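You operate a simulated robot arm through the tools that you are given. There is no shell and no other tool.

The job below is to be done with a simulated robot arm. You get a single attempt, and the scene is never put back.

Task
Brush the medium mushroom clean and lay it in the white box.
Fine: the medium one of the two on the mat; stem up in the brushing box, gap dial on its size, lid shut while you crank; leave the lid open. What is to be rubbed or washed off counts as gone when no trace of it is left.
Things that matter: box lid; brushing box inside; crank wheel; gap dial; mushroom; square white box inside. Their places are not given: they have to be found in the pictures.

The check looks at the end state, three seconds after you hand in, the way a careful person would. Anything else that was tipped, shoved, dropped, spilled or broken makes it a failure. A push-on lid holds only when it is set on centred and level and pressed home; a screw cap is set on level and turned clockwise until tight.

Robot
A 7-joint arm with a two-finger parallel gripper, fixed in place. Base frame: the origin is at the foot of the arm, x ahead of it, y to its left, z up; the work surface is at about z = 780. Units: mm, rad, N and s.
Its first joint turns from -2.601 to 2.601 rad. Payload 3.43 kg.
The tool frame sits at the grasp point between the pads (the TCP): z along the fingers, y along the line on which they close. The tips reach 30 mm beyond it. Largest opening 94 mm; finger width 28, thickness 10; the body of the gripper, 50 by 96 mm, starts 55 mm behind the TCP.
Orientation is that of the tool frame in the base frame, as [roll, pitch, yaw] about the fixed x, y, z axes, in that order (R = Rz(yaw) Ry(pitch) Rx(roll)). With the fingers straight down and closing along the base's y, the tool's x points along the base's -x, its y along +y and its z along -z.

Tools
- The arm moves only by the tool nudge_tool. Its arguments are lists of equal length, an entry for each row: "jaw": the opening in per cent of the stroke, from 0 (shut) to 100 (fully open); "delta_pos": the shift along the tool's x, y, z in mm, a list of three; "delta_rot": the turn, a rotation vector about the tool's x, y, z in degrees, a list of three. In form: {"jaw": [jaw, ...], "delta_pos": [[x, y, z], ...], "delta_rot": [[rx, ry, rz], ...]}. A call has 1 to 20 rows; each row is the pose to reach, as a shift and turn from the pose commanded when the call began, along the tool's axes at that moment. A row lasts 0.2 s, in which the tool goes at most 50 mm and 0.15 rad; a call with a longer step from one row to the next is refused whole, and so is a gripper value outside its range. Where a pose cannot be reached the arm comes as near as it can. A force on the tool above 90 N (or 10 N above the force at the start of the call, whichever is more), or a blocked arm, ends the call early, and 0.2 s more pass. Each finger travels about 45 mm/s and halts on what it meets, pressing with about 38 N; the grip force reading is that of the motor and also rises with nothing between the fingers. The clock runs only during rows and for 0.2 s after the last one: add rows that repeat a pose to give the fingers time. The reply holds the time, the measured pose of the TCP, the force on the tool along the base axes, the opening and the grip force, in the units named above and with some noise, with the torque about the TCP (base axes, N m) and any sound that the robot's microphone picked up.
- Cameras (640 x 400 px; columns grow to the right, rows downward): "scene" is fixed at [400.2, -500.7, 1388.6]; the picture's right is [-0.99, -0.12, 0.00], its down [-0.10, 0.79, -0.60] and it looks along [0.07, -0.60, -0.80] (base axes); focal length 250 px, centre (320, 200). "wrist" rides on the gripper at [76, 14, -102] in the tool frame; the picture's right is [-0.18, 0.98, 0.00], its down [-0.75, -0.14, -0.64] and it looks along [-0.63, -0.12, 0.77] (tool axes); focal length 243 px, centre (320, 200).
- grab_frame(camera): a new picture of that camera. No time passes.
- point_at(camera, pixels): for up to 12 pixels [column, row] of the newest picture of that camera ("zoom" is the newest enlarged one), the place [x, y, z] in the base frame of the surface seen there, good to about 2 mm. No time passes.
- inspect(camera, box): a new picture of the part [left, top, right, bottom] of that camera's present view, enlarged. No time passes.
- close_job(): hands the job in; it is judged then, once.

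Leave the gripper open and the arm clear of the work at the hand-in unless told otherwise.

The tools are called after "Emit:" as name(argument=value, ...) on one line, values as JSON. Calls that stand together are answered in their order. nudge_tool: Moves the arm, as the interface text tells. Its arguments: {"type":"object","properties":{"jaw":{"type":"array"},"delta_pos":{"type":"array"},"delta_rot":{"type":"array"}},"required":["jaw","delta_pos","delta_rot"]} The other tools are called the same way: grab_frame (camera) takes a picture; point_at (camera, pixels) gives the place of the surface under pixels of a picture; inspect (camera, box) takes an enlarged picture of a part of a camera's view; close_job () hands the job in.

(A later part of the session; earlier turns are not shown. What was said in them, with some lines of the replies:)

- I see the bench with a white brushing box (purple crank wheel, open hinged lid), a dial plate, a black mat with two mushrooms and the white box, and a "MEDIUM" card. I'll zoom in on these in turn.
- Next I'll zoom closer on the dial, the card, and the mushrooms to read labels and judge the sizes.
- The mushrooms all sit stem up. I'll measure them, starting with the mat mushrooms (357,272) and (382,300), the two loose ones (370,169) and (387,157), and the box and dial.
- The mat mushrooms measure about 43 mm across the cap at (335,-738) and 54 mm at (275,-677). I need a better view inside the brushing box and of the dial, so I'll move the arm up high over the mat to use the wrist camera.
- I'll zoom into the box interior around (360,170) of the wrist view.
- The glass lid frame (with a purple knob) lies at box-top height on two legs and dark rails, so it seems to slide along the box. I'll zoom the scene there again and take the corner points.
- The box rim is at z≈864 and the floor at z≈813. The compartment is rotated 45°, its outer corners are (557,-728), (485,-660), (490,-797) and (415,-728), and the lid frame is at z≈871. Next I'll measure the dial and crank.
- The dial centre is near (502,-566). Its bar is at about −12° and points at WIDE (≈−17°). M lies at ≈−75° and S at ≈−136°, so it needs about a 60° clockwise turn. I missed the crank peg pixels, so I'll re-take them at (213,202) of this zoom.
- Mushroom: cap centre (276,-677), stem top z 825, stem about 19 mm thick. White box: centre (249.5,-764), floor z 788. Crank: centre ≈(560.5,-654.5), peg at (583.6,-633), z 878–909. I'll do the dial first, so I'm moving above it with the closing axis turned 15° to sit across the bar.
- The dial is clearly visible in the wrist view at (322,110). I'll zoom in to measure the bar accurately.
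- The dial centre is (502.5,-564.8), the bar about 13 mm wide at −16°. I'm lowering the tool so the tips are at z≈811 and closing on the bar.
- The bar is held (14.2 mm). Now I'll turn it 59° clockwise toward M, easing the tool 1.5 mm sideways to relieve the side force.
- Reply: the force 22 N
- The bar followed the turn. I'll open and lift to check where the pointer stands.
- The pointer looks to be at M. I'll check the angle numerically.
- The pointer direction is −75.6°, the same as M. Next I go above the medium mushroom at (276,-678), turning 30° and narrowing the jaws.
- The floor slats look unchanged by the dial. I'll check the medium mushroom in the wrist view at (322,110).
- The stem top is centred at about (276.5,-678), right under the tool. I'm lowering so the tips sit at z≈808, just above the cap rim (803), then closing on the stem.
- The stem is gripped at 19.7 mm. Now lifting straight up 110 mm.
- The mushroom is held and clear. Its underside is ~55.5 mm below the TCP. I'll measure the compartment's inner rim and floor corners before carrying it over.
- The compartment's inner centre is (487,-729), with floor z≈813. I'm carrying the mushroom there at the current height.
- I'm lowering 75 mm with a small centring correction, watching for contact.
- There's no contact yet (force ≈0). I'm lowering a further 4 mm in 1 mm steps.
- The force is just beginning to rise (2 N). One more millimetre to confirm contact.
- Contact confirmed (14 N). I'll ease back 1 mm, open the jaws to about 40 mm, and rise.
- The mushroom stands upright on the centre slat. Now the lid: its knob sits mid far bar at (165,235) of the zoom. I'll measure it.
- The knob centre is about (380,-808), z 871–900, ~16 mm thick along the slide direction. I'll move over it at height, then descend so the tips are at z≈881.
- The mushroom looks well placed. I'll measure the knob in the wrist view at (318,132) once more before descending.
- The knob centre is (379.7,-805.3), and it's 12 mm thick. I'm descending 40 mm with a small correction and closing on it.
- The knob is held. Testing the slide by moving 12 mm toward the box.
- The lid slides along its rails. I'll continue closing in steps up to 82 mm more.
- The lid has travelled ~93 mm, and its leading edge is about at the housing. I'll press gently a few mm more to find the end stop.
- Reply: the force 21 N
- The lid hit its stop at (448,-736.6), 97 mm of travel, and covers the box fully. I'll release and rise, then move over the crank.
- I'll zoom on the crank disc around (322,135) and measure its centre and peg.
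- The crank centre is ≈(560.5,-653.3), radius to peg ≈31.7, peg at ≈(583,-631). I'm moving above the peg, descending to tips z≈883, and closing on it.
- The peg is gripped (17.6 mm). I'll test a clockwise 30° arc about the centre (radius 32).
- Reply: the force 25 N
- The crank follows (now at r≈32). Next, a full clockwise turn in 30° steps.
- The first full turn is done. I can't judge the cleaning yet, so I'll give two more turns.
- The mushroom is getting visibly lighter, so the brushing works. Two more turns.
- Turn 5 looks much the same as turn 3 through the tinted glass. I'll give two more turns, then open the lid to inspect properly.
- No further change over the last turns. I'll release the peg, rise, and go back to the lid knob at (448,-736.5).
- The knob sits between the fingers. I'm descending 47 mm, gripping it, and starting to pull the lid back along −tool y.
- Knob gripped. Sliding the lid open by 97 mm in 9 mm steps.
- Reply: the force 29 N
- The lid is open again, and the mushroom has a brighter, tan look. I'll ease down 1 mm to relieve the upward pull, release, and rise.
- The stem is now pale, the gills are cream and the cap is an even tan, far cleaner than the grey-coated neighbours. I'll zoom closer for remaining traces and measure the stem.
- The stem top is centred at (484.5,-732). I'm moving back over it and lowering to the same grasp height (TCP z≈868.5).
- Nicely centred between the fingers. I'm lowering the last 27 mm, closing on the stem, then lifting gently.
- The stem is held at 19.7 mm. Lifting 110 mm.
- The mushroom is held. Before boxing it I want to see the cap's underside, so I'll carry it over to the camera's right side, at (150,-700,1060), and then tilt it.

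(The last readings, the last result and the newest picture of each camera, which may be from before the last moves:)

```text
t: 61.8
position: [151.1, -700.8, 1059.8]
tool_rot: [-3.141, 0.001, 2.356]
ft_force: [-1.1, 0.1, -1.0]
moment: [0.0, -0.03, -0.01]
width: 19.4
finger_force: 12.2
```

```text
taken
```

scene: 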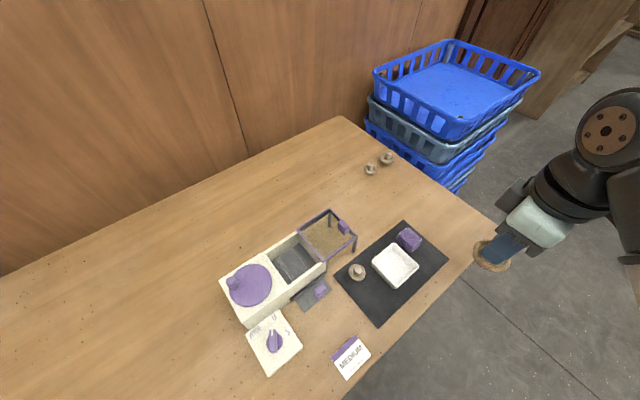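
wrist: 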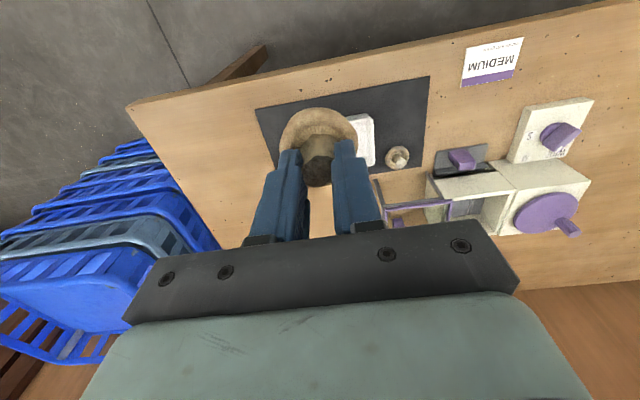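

The view of it is clear at (492,250). I'm tilting the tool 60° so the cap turns toward the scene camera.

Emit:
nudge_tool(jaw=[0, 0, 0, 0, 0, 0, 0, 0, 0, 0], delta_pos=[[0, 0, 0], [0, 0, 0], [0, 0, 0], [0, 0, 0], [0, 0, 0], [0, 0, 0], [0, 0, 0], [0, 0, 0], [0, 0, 0], [0, 0, 0]], delta_rot=[[-7, 0, 0], [-14, 0, 0], [-21, 0, 0], [-28, 0, 0], [-35, 0, 0], [-42, 0, 0], [-49, 0, 0], [-55, 0, 0], [-60, 0, 0], [-60, 0, 0]])

Emit:
grab_frame(camera="scene")

Emit:
inspect(camera="scene", box=[450, 210, 540, 290])

```text
t: 63.4
position: [238.8, -714.5, 963.4]
tool_rot: [2.397, 0.121, 2.284]
ft_force: [5.3, -3.7, -13.0]
moment: [0.1, -0.83, 0.3]
width: 19.4
finger_force: 12.3
out of reach, approached as far as the arm can: row 2, 3, 4, 5, 6, 7
stopped in row 7: the force on the tool passed its limit at 139 N (the readings are from after the stop); the commanded pose is now the measured one
```

```text
taken
```

scene: 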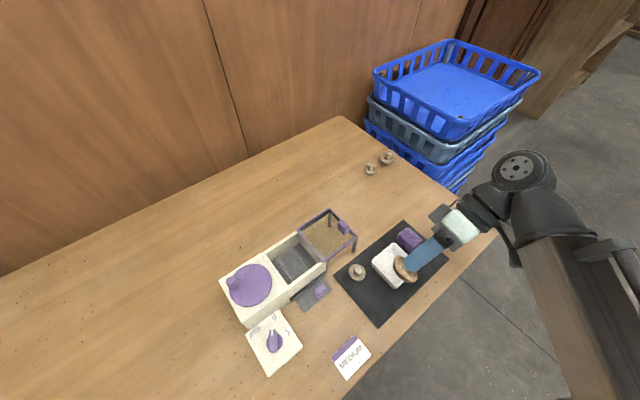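

```text
5.00 times, centred on (495, 250) of scene
```

zoom: 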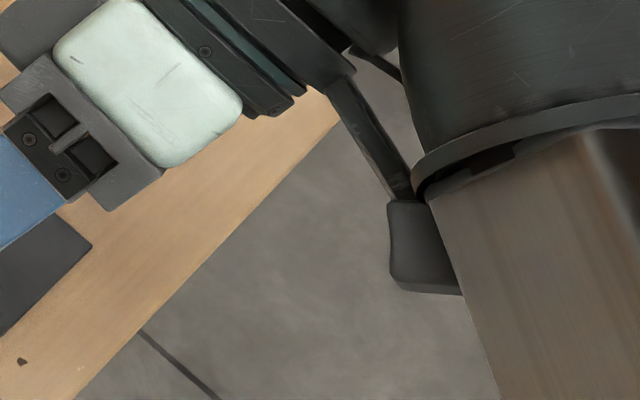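

The wrist ran into its limits and the arm stopped at (239,-714,963), tilted ~43°, with the mushroom still held. I'll look closely at the mushroom and check nothing was disturbed.

Emit:
inspect(camera="scene", box=[370, 235, 440, 300])

Emit:
inspect(camera="scene", box=[330, 180, 500, 340])

Emit:
grab_frame(camera="wrist")

```text
6.15 times, centred on (405, 268) of scene
```

zoom: 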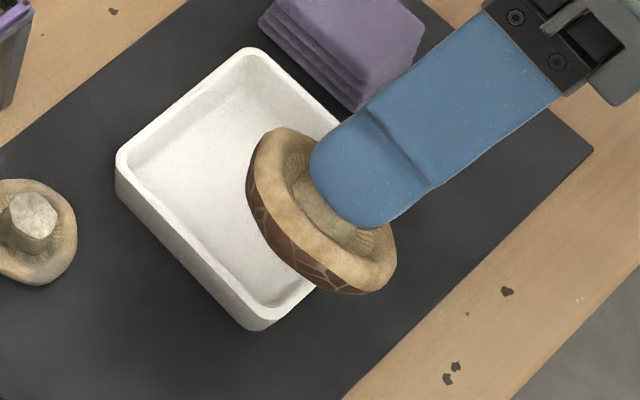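

```text
2.50 times, centred on (415, 260) of scene
```

zoom: 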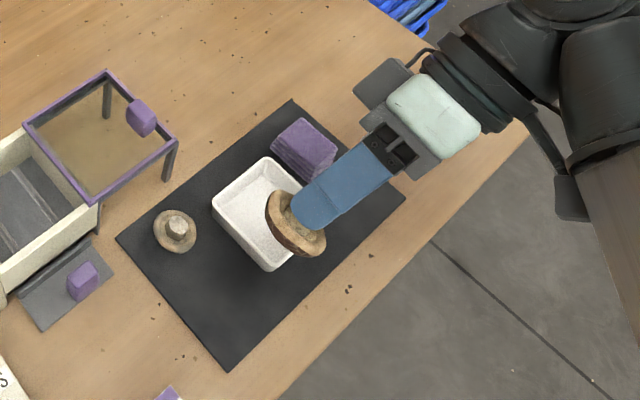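

```text
taken
```

wrist: 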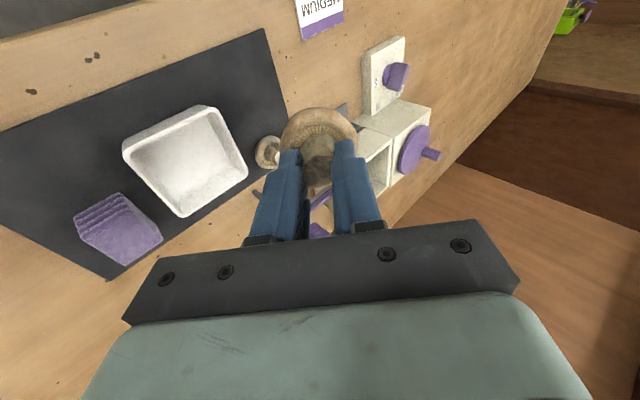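

Nothing on the bench was touched. The cap shows brown patches with lighter lines, so I'll zoom in at maximum to judge whether that's dirt or the natural skin.

Emit:
inspect(camera="scene", box=[392, 250, 420, 288])

```text
10.53 times, centred on (406, 269) of scene
```

zoom: 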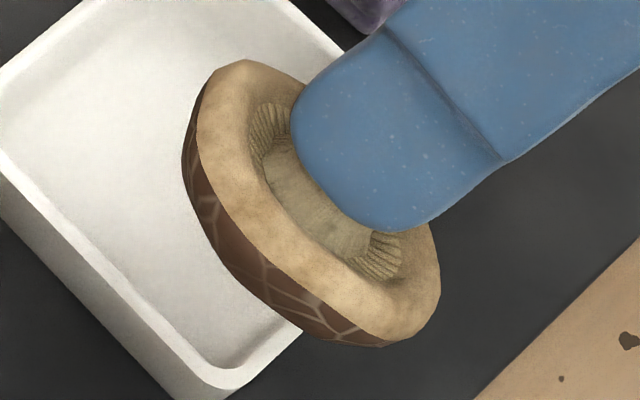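

The cap crown looks like a natural brown skin with fine light lines, but I want a better view. Keeping this tilt, I'll back the tool up and outward (along −tool z), so the camera sees the cap more from below. I'm doing half the move first.

Emit:
nudge_tool(jaw=[0, 0, 0, 0, 0], delta_pos=[[-8, -5, -30], [-16, -11, -60], [-24, -16, -90], [-32, -22, -120], [-32, -22, -120]], delta_rot=[[0, 0, 0], [0, 0, 0], [0, 0, 0], [0, 0, 0], [0, 0, 0]])

Emit:
grab_frame(camera="scene")

```text
t: 64.6
position: [209.8, -800.0, 1008.7]
tool_rot: [2.415, 0.157, 2.25]
ft_force: [11.8, -8.1, -40.0]
moment: [-0.51, -3.33, 0.52]
width: 19.6
finger_force: 11.7
out of reach, approached as far as the arm can: row 1, 2, 3, 4, 5
```

```text
taken
```

scene: 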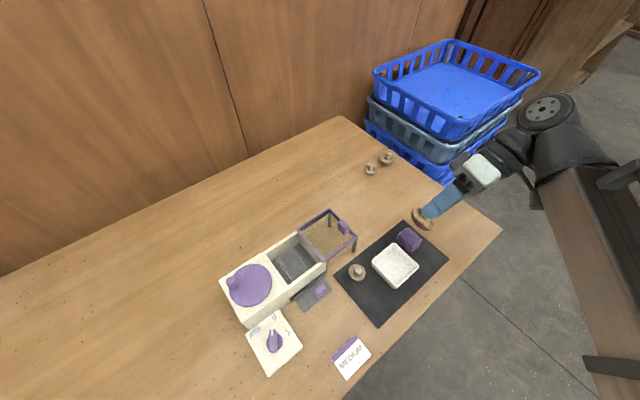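

I'm still short of the reach and feel some load, so I'll go no further. I'll look at the cap from here at (424,218).

Emit:
inspect(camera="scene", box=[406, 200, 442, 240])

Emit:
inspect(camera="scene", box=[420, 90, 640, 240])

```text
10.00 times, centred on (424, 220) of scene
```

zoom: 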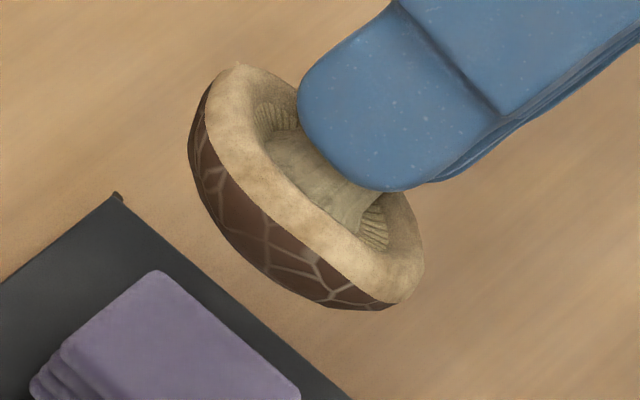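

```text
2.67 times, centred on (530, 165) of scene
```

zoom: 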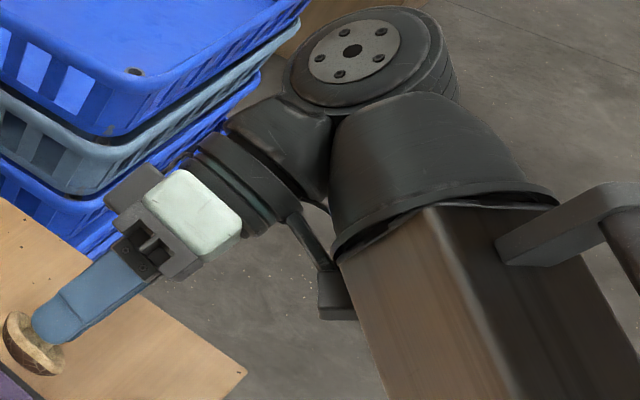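

The crown is dark brown with light lines. To tell skin from caked dirt I should compare it with an unbrushed mushroom's cap side. I'll check what the wrist camera shows now.

Emit:
grab_frame(camera="wrist")

Emit:
inspect(camera="scene", box=[362, 148, 402, 180])

Emit:
inspect(camera="scene", box=[340, 255, 375, 290])

```text
taken
```

wrist: 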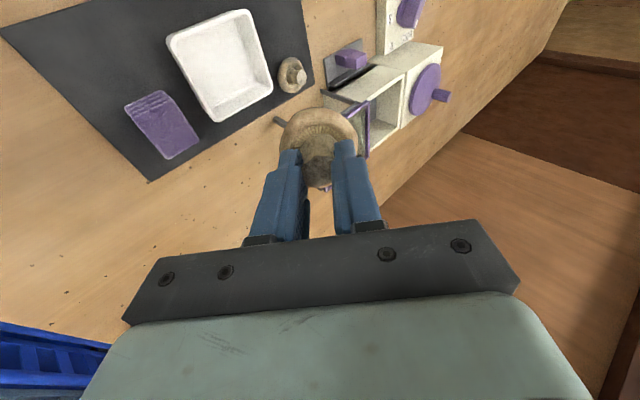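

```text
12.50 times, centred on (382, 164) of scene
```

zoom: 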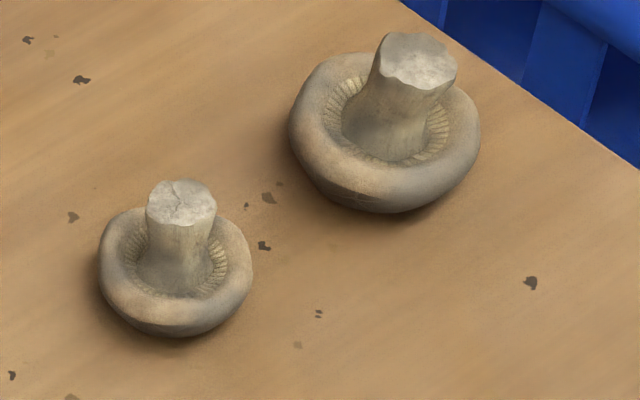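

```text
11.43 times, centred on (358, 272) of scene
```

zoom: 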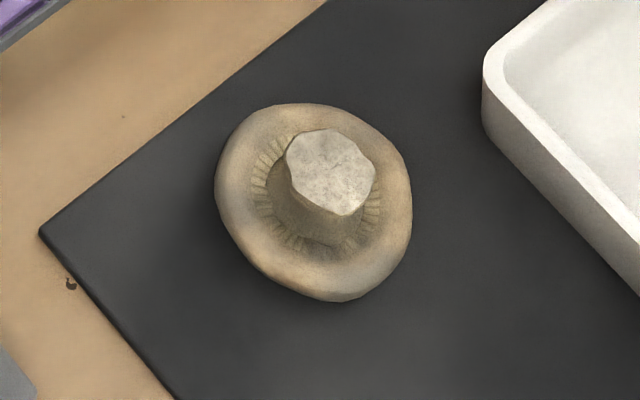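

The dirty larger mushroom at (387,157) shows a bit of its lower cap side. Zooming further there.

Emit:
inspect(camera="scene", box=[379, 155, 397, 168])

Emit:
inspect(camera="scene", box=[412, 208, 436, 234])

```text
16.00 times, centred on (388, 162) of scene
```

zoom: 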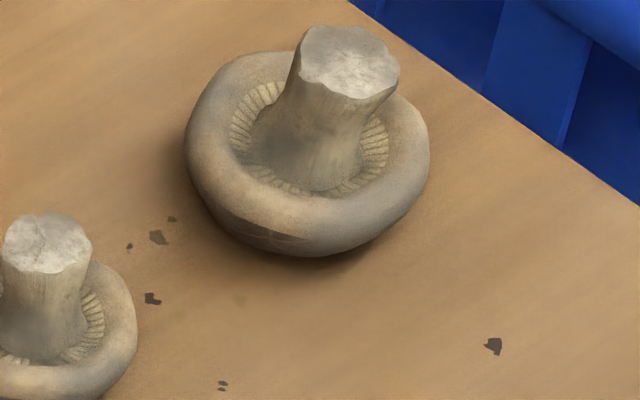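

```text
15.38 times, centred on (424, 221) of scene
```

zoom: 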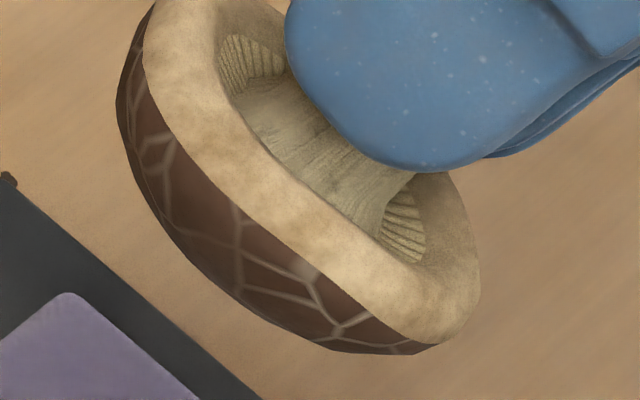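

The unbrushed one shows a grey film over the same brown lined skin. The brushed mushroom has no grey film left, so the brown with light lines is its natural skin and it's clean. Now I'll tilt back upright and move over the white box at (249.5,-764).

Emit:
nudge_tool(jaw=[0, 0, 0, 0, 0, 0, 0, 0, 0], delta_pos=[[-2.5, 4.5, 10], [-5, 9, 21], [-7.7, 13.7, 31], [-10, 18, 42], [-12.8, 22.8, 52], [-15, 27, 63], [-17.9, 32, 73.4], [-17.9, 32, 73.4], [-17.9, 32, 73.4]], delta_rot=[[6, 0, 0], [12, 0, 0], [18, 0, 0], [24, 0, 0], [30, 0, 0], [36, 0, 0], [42.6, 0, 0], [42.6, 0, 0], [42.6, 0, 0]])

Emit:
grab_frame(camera="scene")

Emit:
grab_frame(camera="wrist")

```text
t: 66.6
position: [280.8, -773.3, 979.8]
tool_rot: [-3.124, 0.155, 2.25]
ft_force: [0.7, -0.1, 0.8]
moment: [-0.01, -0.01, -0.01]
width: 19.1
finger_force: 12.3
```

```text
taken
```

scene: 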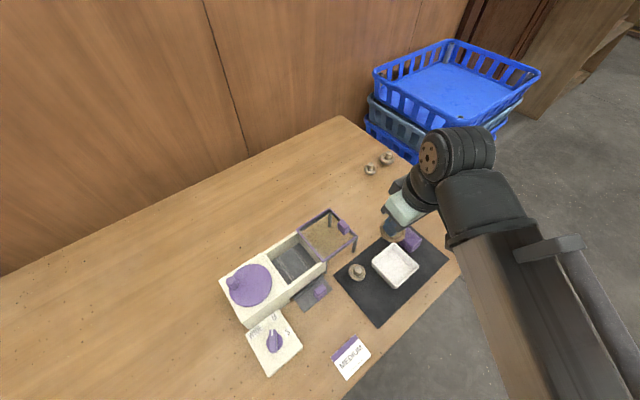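

```text
taken
```

wrist: 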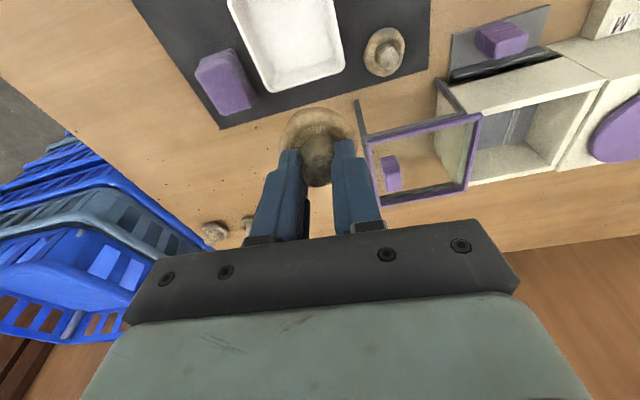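

I'm upright apart from about 9° of pitch. Now levelling and centring over the white box.

Emit:
nudge_tool(jaw=[0, 0, 0, 0], delta_pos=[[12, -9, -7], [25, -18.8, -13.7], [25, -18.8, -13.7], [25, -18.8, -13.7]], delta_rot=[[-0.5, 4.5, 0], [-1, 8.9, 0], [-1, 8.9, 0], [-1, 8.9, 0]])

Emit:
grab_frame(camera="wrist")

Emit:
inspect(camera="scene", box=[340, 200, 460, 320])

```text
t: 67.6
position: [249.6, -764.2, 989.5]
tool_rot: [3.141, 0.0, 2.248]
ft_force: [0.5, 0.4, 0.2]
moment: [0.0, -0.01, -0.02]
width: 19.2
finger_force: 12.1
```

```text
taken
```

wrist: 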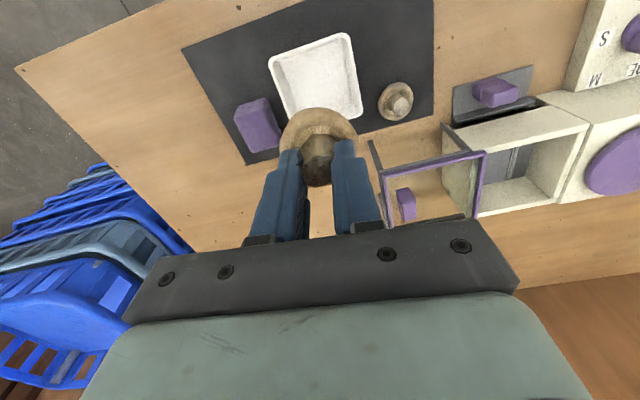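

```text
3.33 times, centred on (400, 260) of scene
```

zoom: 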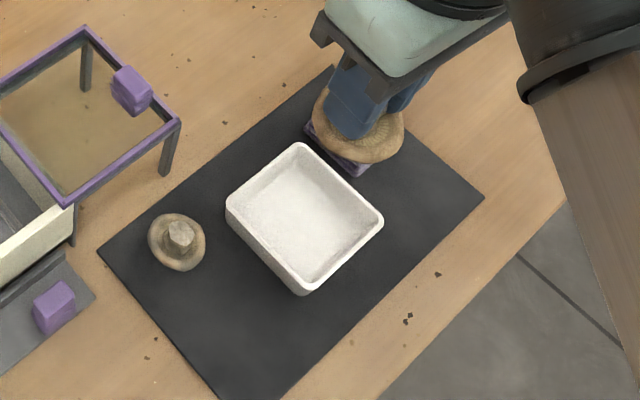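

Level and directly over the white box. I'm lowering to about 7 mm above its floor.

Emit:
nudge_tool(jaw=[0, 0, 0, 0, 0, 0, 0], delta_pos=[[-0.7, -2.6, 30], [-0.7, -2.6, 60], [-0.7, -2.6, 90], [-0.7, -2.6, 115], [-0.7, -2.6, 130], [-0.7, -2.6, 136], [-0.7, -2.6, 136]], delta_rot=[[0, 0, 0], [0, 0, 0], [0, 0, 0], [0, 0, 0], [0, 0, 0], [0, 0, 0], [0, 0, 0]])

Emit:
grab_frame(camera="wrist")

Emit:
inspect(camera="scene", box=[340, 200, 460, 320])

```text
t: 69.2
position: [247.9, -765.5, 853.7]
tool_rot: [3.142, -0.001, 2.249]
ft_force: [-0.2, -0.4, -0.1]
moment: [0.01, -0.02, -0.04]
width: 19.3
finger_force: 12.0
```

```text
taken
```

wrist: 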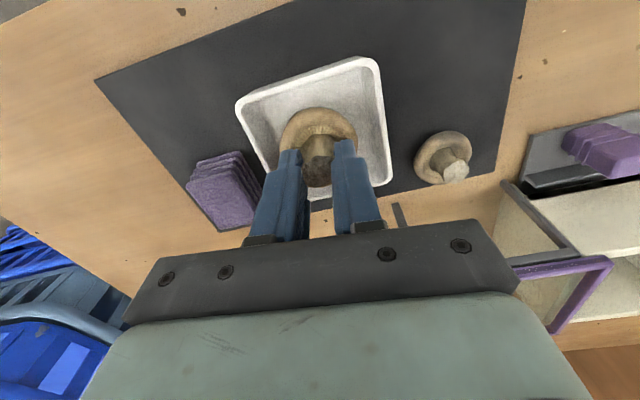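

```text
3.33 times, centred on (400, 260) of scene
```

zoom: 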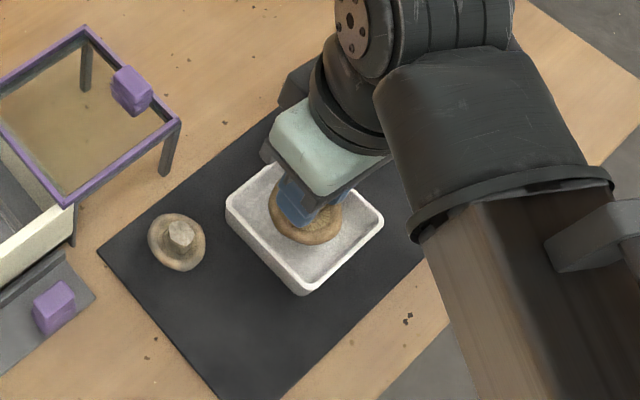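

It's centred in the box. I'm lowering 7 mm more in small steps.

Emit:
nudge_tool(jaw=[0, 0, 0, 0, 0], delta_pos=[[0, 0, 2], [0, 0, 4], [0, 0, 5.5], [0, 0, 6.5], [0, 0, 7]], delta_rot=[[0, 0, 0], [0, 0, 0], [0, 0, 0], [0, 0, 0], [0, 0, 0]])

```text
t: 70.4
position: [247.6, -767.7, 846.9]
tool_rot: [3.141, 0.0, 2.25]
ft_force: [-0.3, -0.2, -1.9]
moment: [-0.04, 0.0, -0.03]
width: 19.5
finger_force: 11.8
```

No contact yet. Another 2.5 mm in half-millimetre steps.

Emit:
nudge_tool(jaw=[0, 0, 0, 0], delta_pos=[[0, 0, 0.6], [0, 0, 1.2], [0, 0, 1.8], [0, 0, 2.4]], delta_rot=[[0, 0, 0], [0, 0, 0], [0, 0, 0], [0, 0, 0]])

```text
t: 71.4
position: [246.9, -764.6, 845.1]
tool_rot: [3.14, 0.001, 2.25]
ft_force: [-0.5, 0.1, 0.7]
moment: [0.01, -0.01, 0.04]
width: 19.1
finger_force: 12.0
```

Still free. Stepping another 2 mm.

Emit:
nudge_tool(jaw=[0, 0, 0, 0], delta_pos=[[0, 0, 0.5], [0, 0, 1], [0, 0, 1.5], [0, 0, 2]], delta_rot=[[0, 0, 0], [0, 0, 0], [0, 0, 0], [0, 0, 0]])

```text
t: 72.4
position: [246.9, -765.6, 842.4]
tool_rot: [3.141, 0.0, 2.25]
ft_force: [-0.7, 0.1, 9.8]
moment: [0.05, -0.04, 0.01]
width: 19.7
finger_force: 11.7
```

Contact (10 N). I'll back off 0.8 mm, open to ~36 mm, and rise straight up.

Emit:
nudge_tool(jaw=[0, 20, 38, 38, 38, 38, 38, 38, 38], delta_pos=[[0, 0, -0.8], [0, 0, -0.8], [0, 0, -0.8], [0, 0, -0.8], [0, 0, -20], [0, 0, -50], [0, 0, -85], [0, 0, -120], [0, 0, -150]], delta_rot=[[0, 0, 0], [0, 0, 0], [0, 0, 0], [0, 0, 0], [0, 0, 0], [0, 0, 0], [0, 0, 0], [0, 0, 0], [0, 0, 0]])

Emit:
grab_frame(camera="wrist")

Emit:
grab_frame(camera="scene")

Emit:
inspect(camera="wrist", box=[250, 20, 380, 160])

```text
t: 74.4
position: [248.4, -766.7, 993.7]
tool_rot: [3.141, 0.0, 2.247]
ft_force: [0.3, -0.5, 0.4]
moment: [-0.03, -0.01, 0.03]
width: 35.6
finger_force: 0.0
```

```text
taken
```

wrist: 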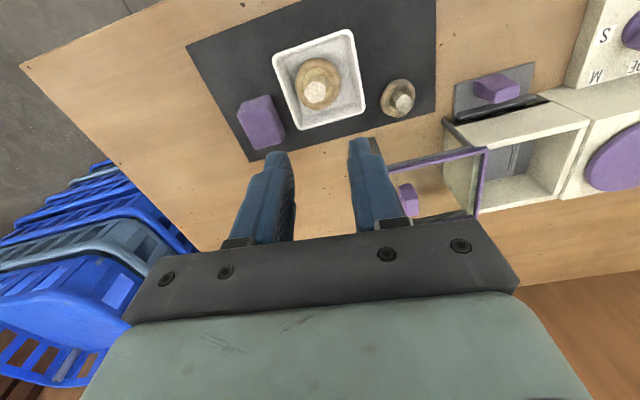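

```text
taken
```

scene: 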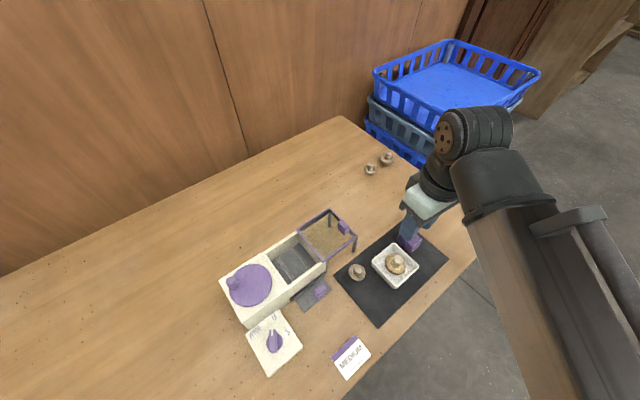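

```text
2.86 times, centred on (315, 90) of wrist
```

zoom: 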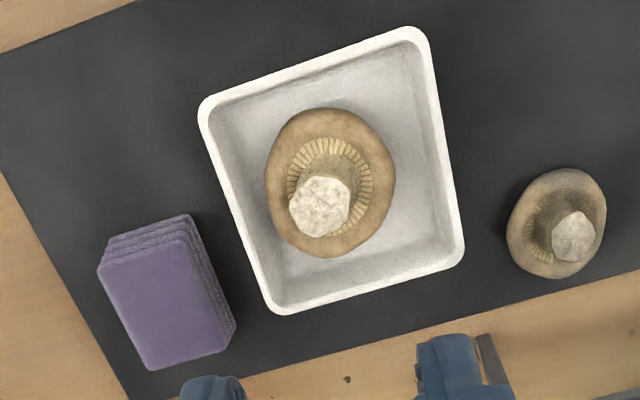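

The mushroom sits upright in the white box, clean next to the grey small one. Now I'll open the gripper fully and retreat up and away.

Emit:
nudge_tool(jaw=[38, 50, 70, 90, 100, 100, 100], delta_pos=[[0, 0, -40], [-30, -4, -75], [-62, -8, -100], [-93, -12, -120], [-124, -16, -130], [-155, -19.5, -136], [-155, -19.5, -136]], delta_rot=[[0, 0, 0], [0, 0, 0], [0, 0, 0], [0, 0, 0], [0, 0, 0], [0, 0, 0], [0, 0, 0]])

Emit:
grab_frame(camera="scene")

Emit:
inspect(camera="scene", box=[370, 235, 425, 295])

Emit:
inspect(camera="scene", box=[215, 200, 365, 380])

```text
t: 76.0
position: [330.3, -899.5, 1128.8]
tool_rot: [3.141, 0.001, 2.249]
ft_force: [0.5, -0.1, -0.6]
moment: [0.06, 0.0, 0.05]
width: 94.2
finger_force: 0.0
```

```text
taken
```

scene: 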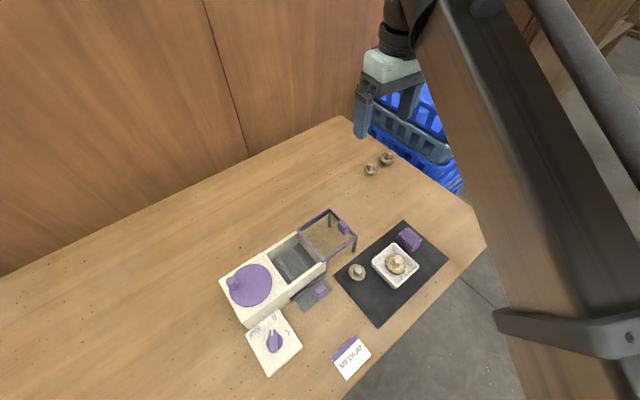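

```text
6.67 times, centred on (398, 265) of scene
```

zoom: 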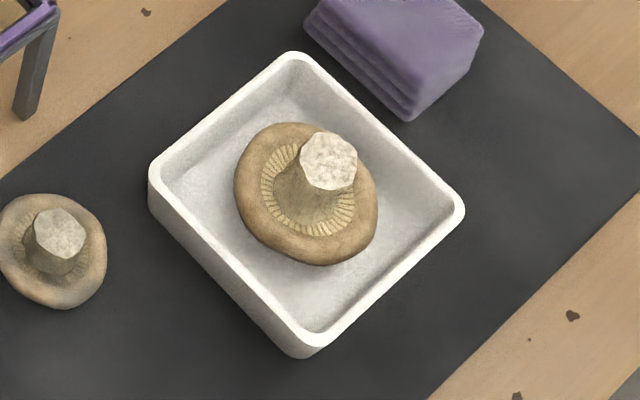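

```text
2.22 times, centred on (290, 290) of scene
```

zoom: 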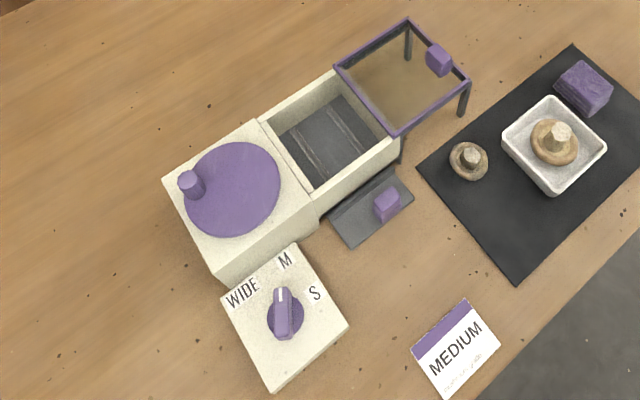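

Everything is in place:
- The clean medium mushroom lies in the white box.
- The lid is open, the dial is on M and the brushing box is empty.
- The other items stand where they were, the gripper is open and the arm is clear.

Handing in.

Emit:
close_job()

```text
The job is handed in.
```

The medium mushroom is brushed clean and standing stem up in the white box, and the job is handed in. I don't have the check's verdict.

- **Which mushroom:** I took the larger of the two on the mat (cap about 54 mm, against about 43 mm) as the medium one. The dial only offers S, M and WIDE, so I read the pair as small and medium.
- **Brushing:** I turned the dial from WIDE to M, shut the sliding lid, and gave the crank seven clockwise turns. After turn three the mushroom no longer visibly changed.
- **Cleanliness:** The stem, gills and the part of the cap I could see have none of the grey film still on the unbrushed mushrooms. I could not see the very bottom of the cap. I tilted the mushroom to look there, but the arm reached its limits.
- **One stop:** During that tilt, over the white box, the arm stopped on a 139 N force spike. The mushroom stayed in the grip, and the pictures afterwards show nothing on the bench moved.
- **How I left it:** The lid is open, the brushing box is empty, the dial is on M, the gripper is open and the arm is clear. Everything else looks undisturbed.
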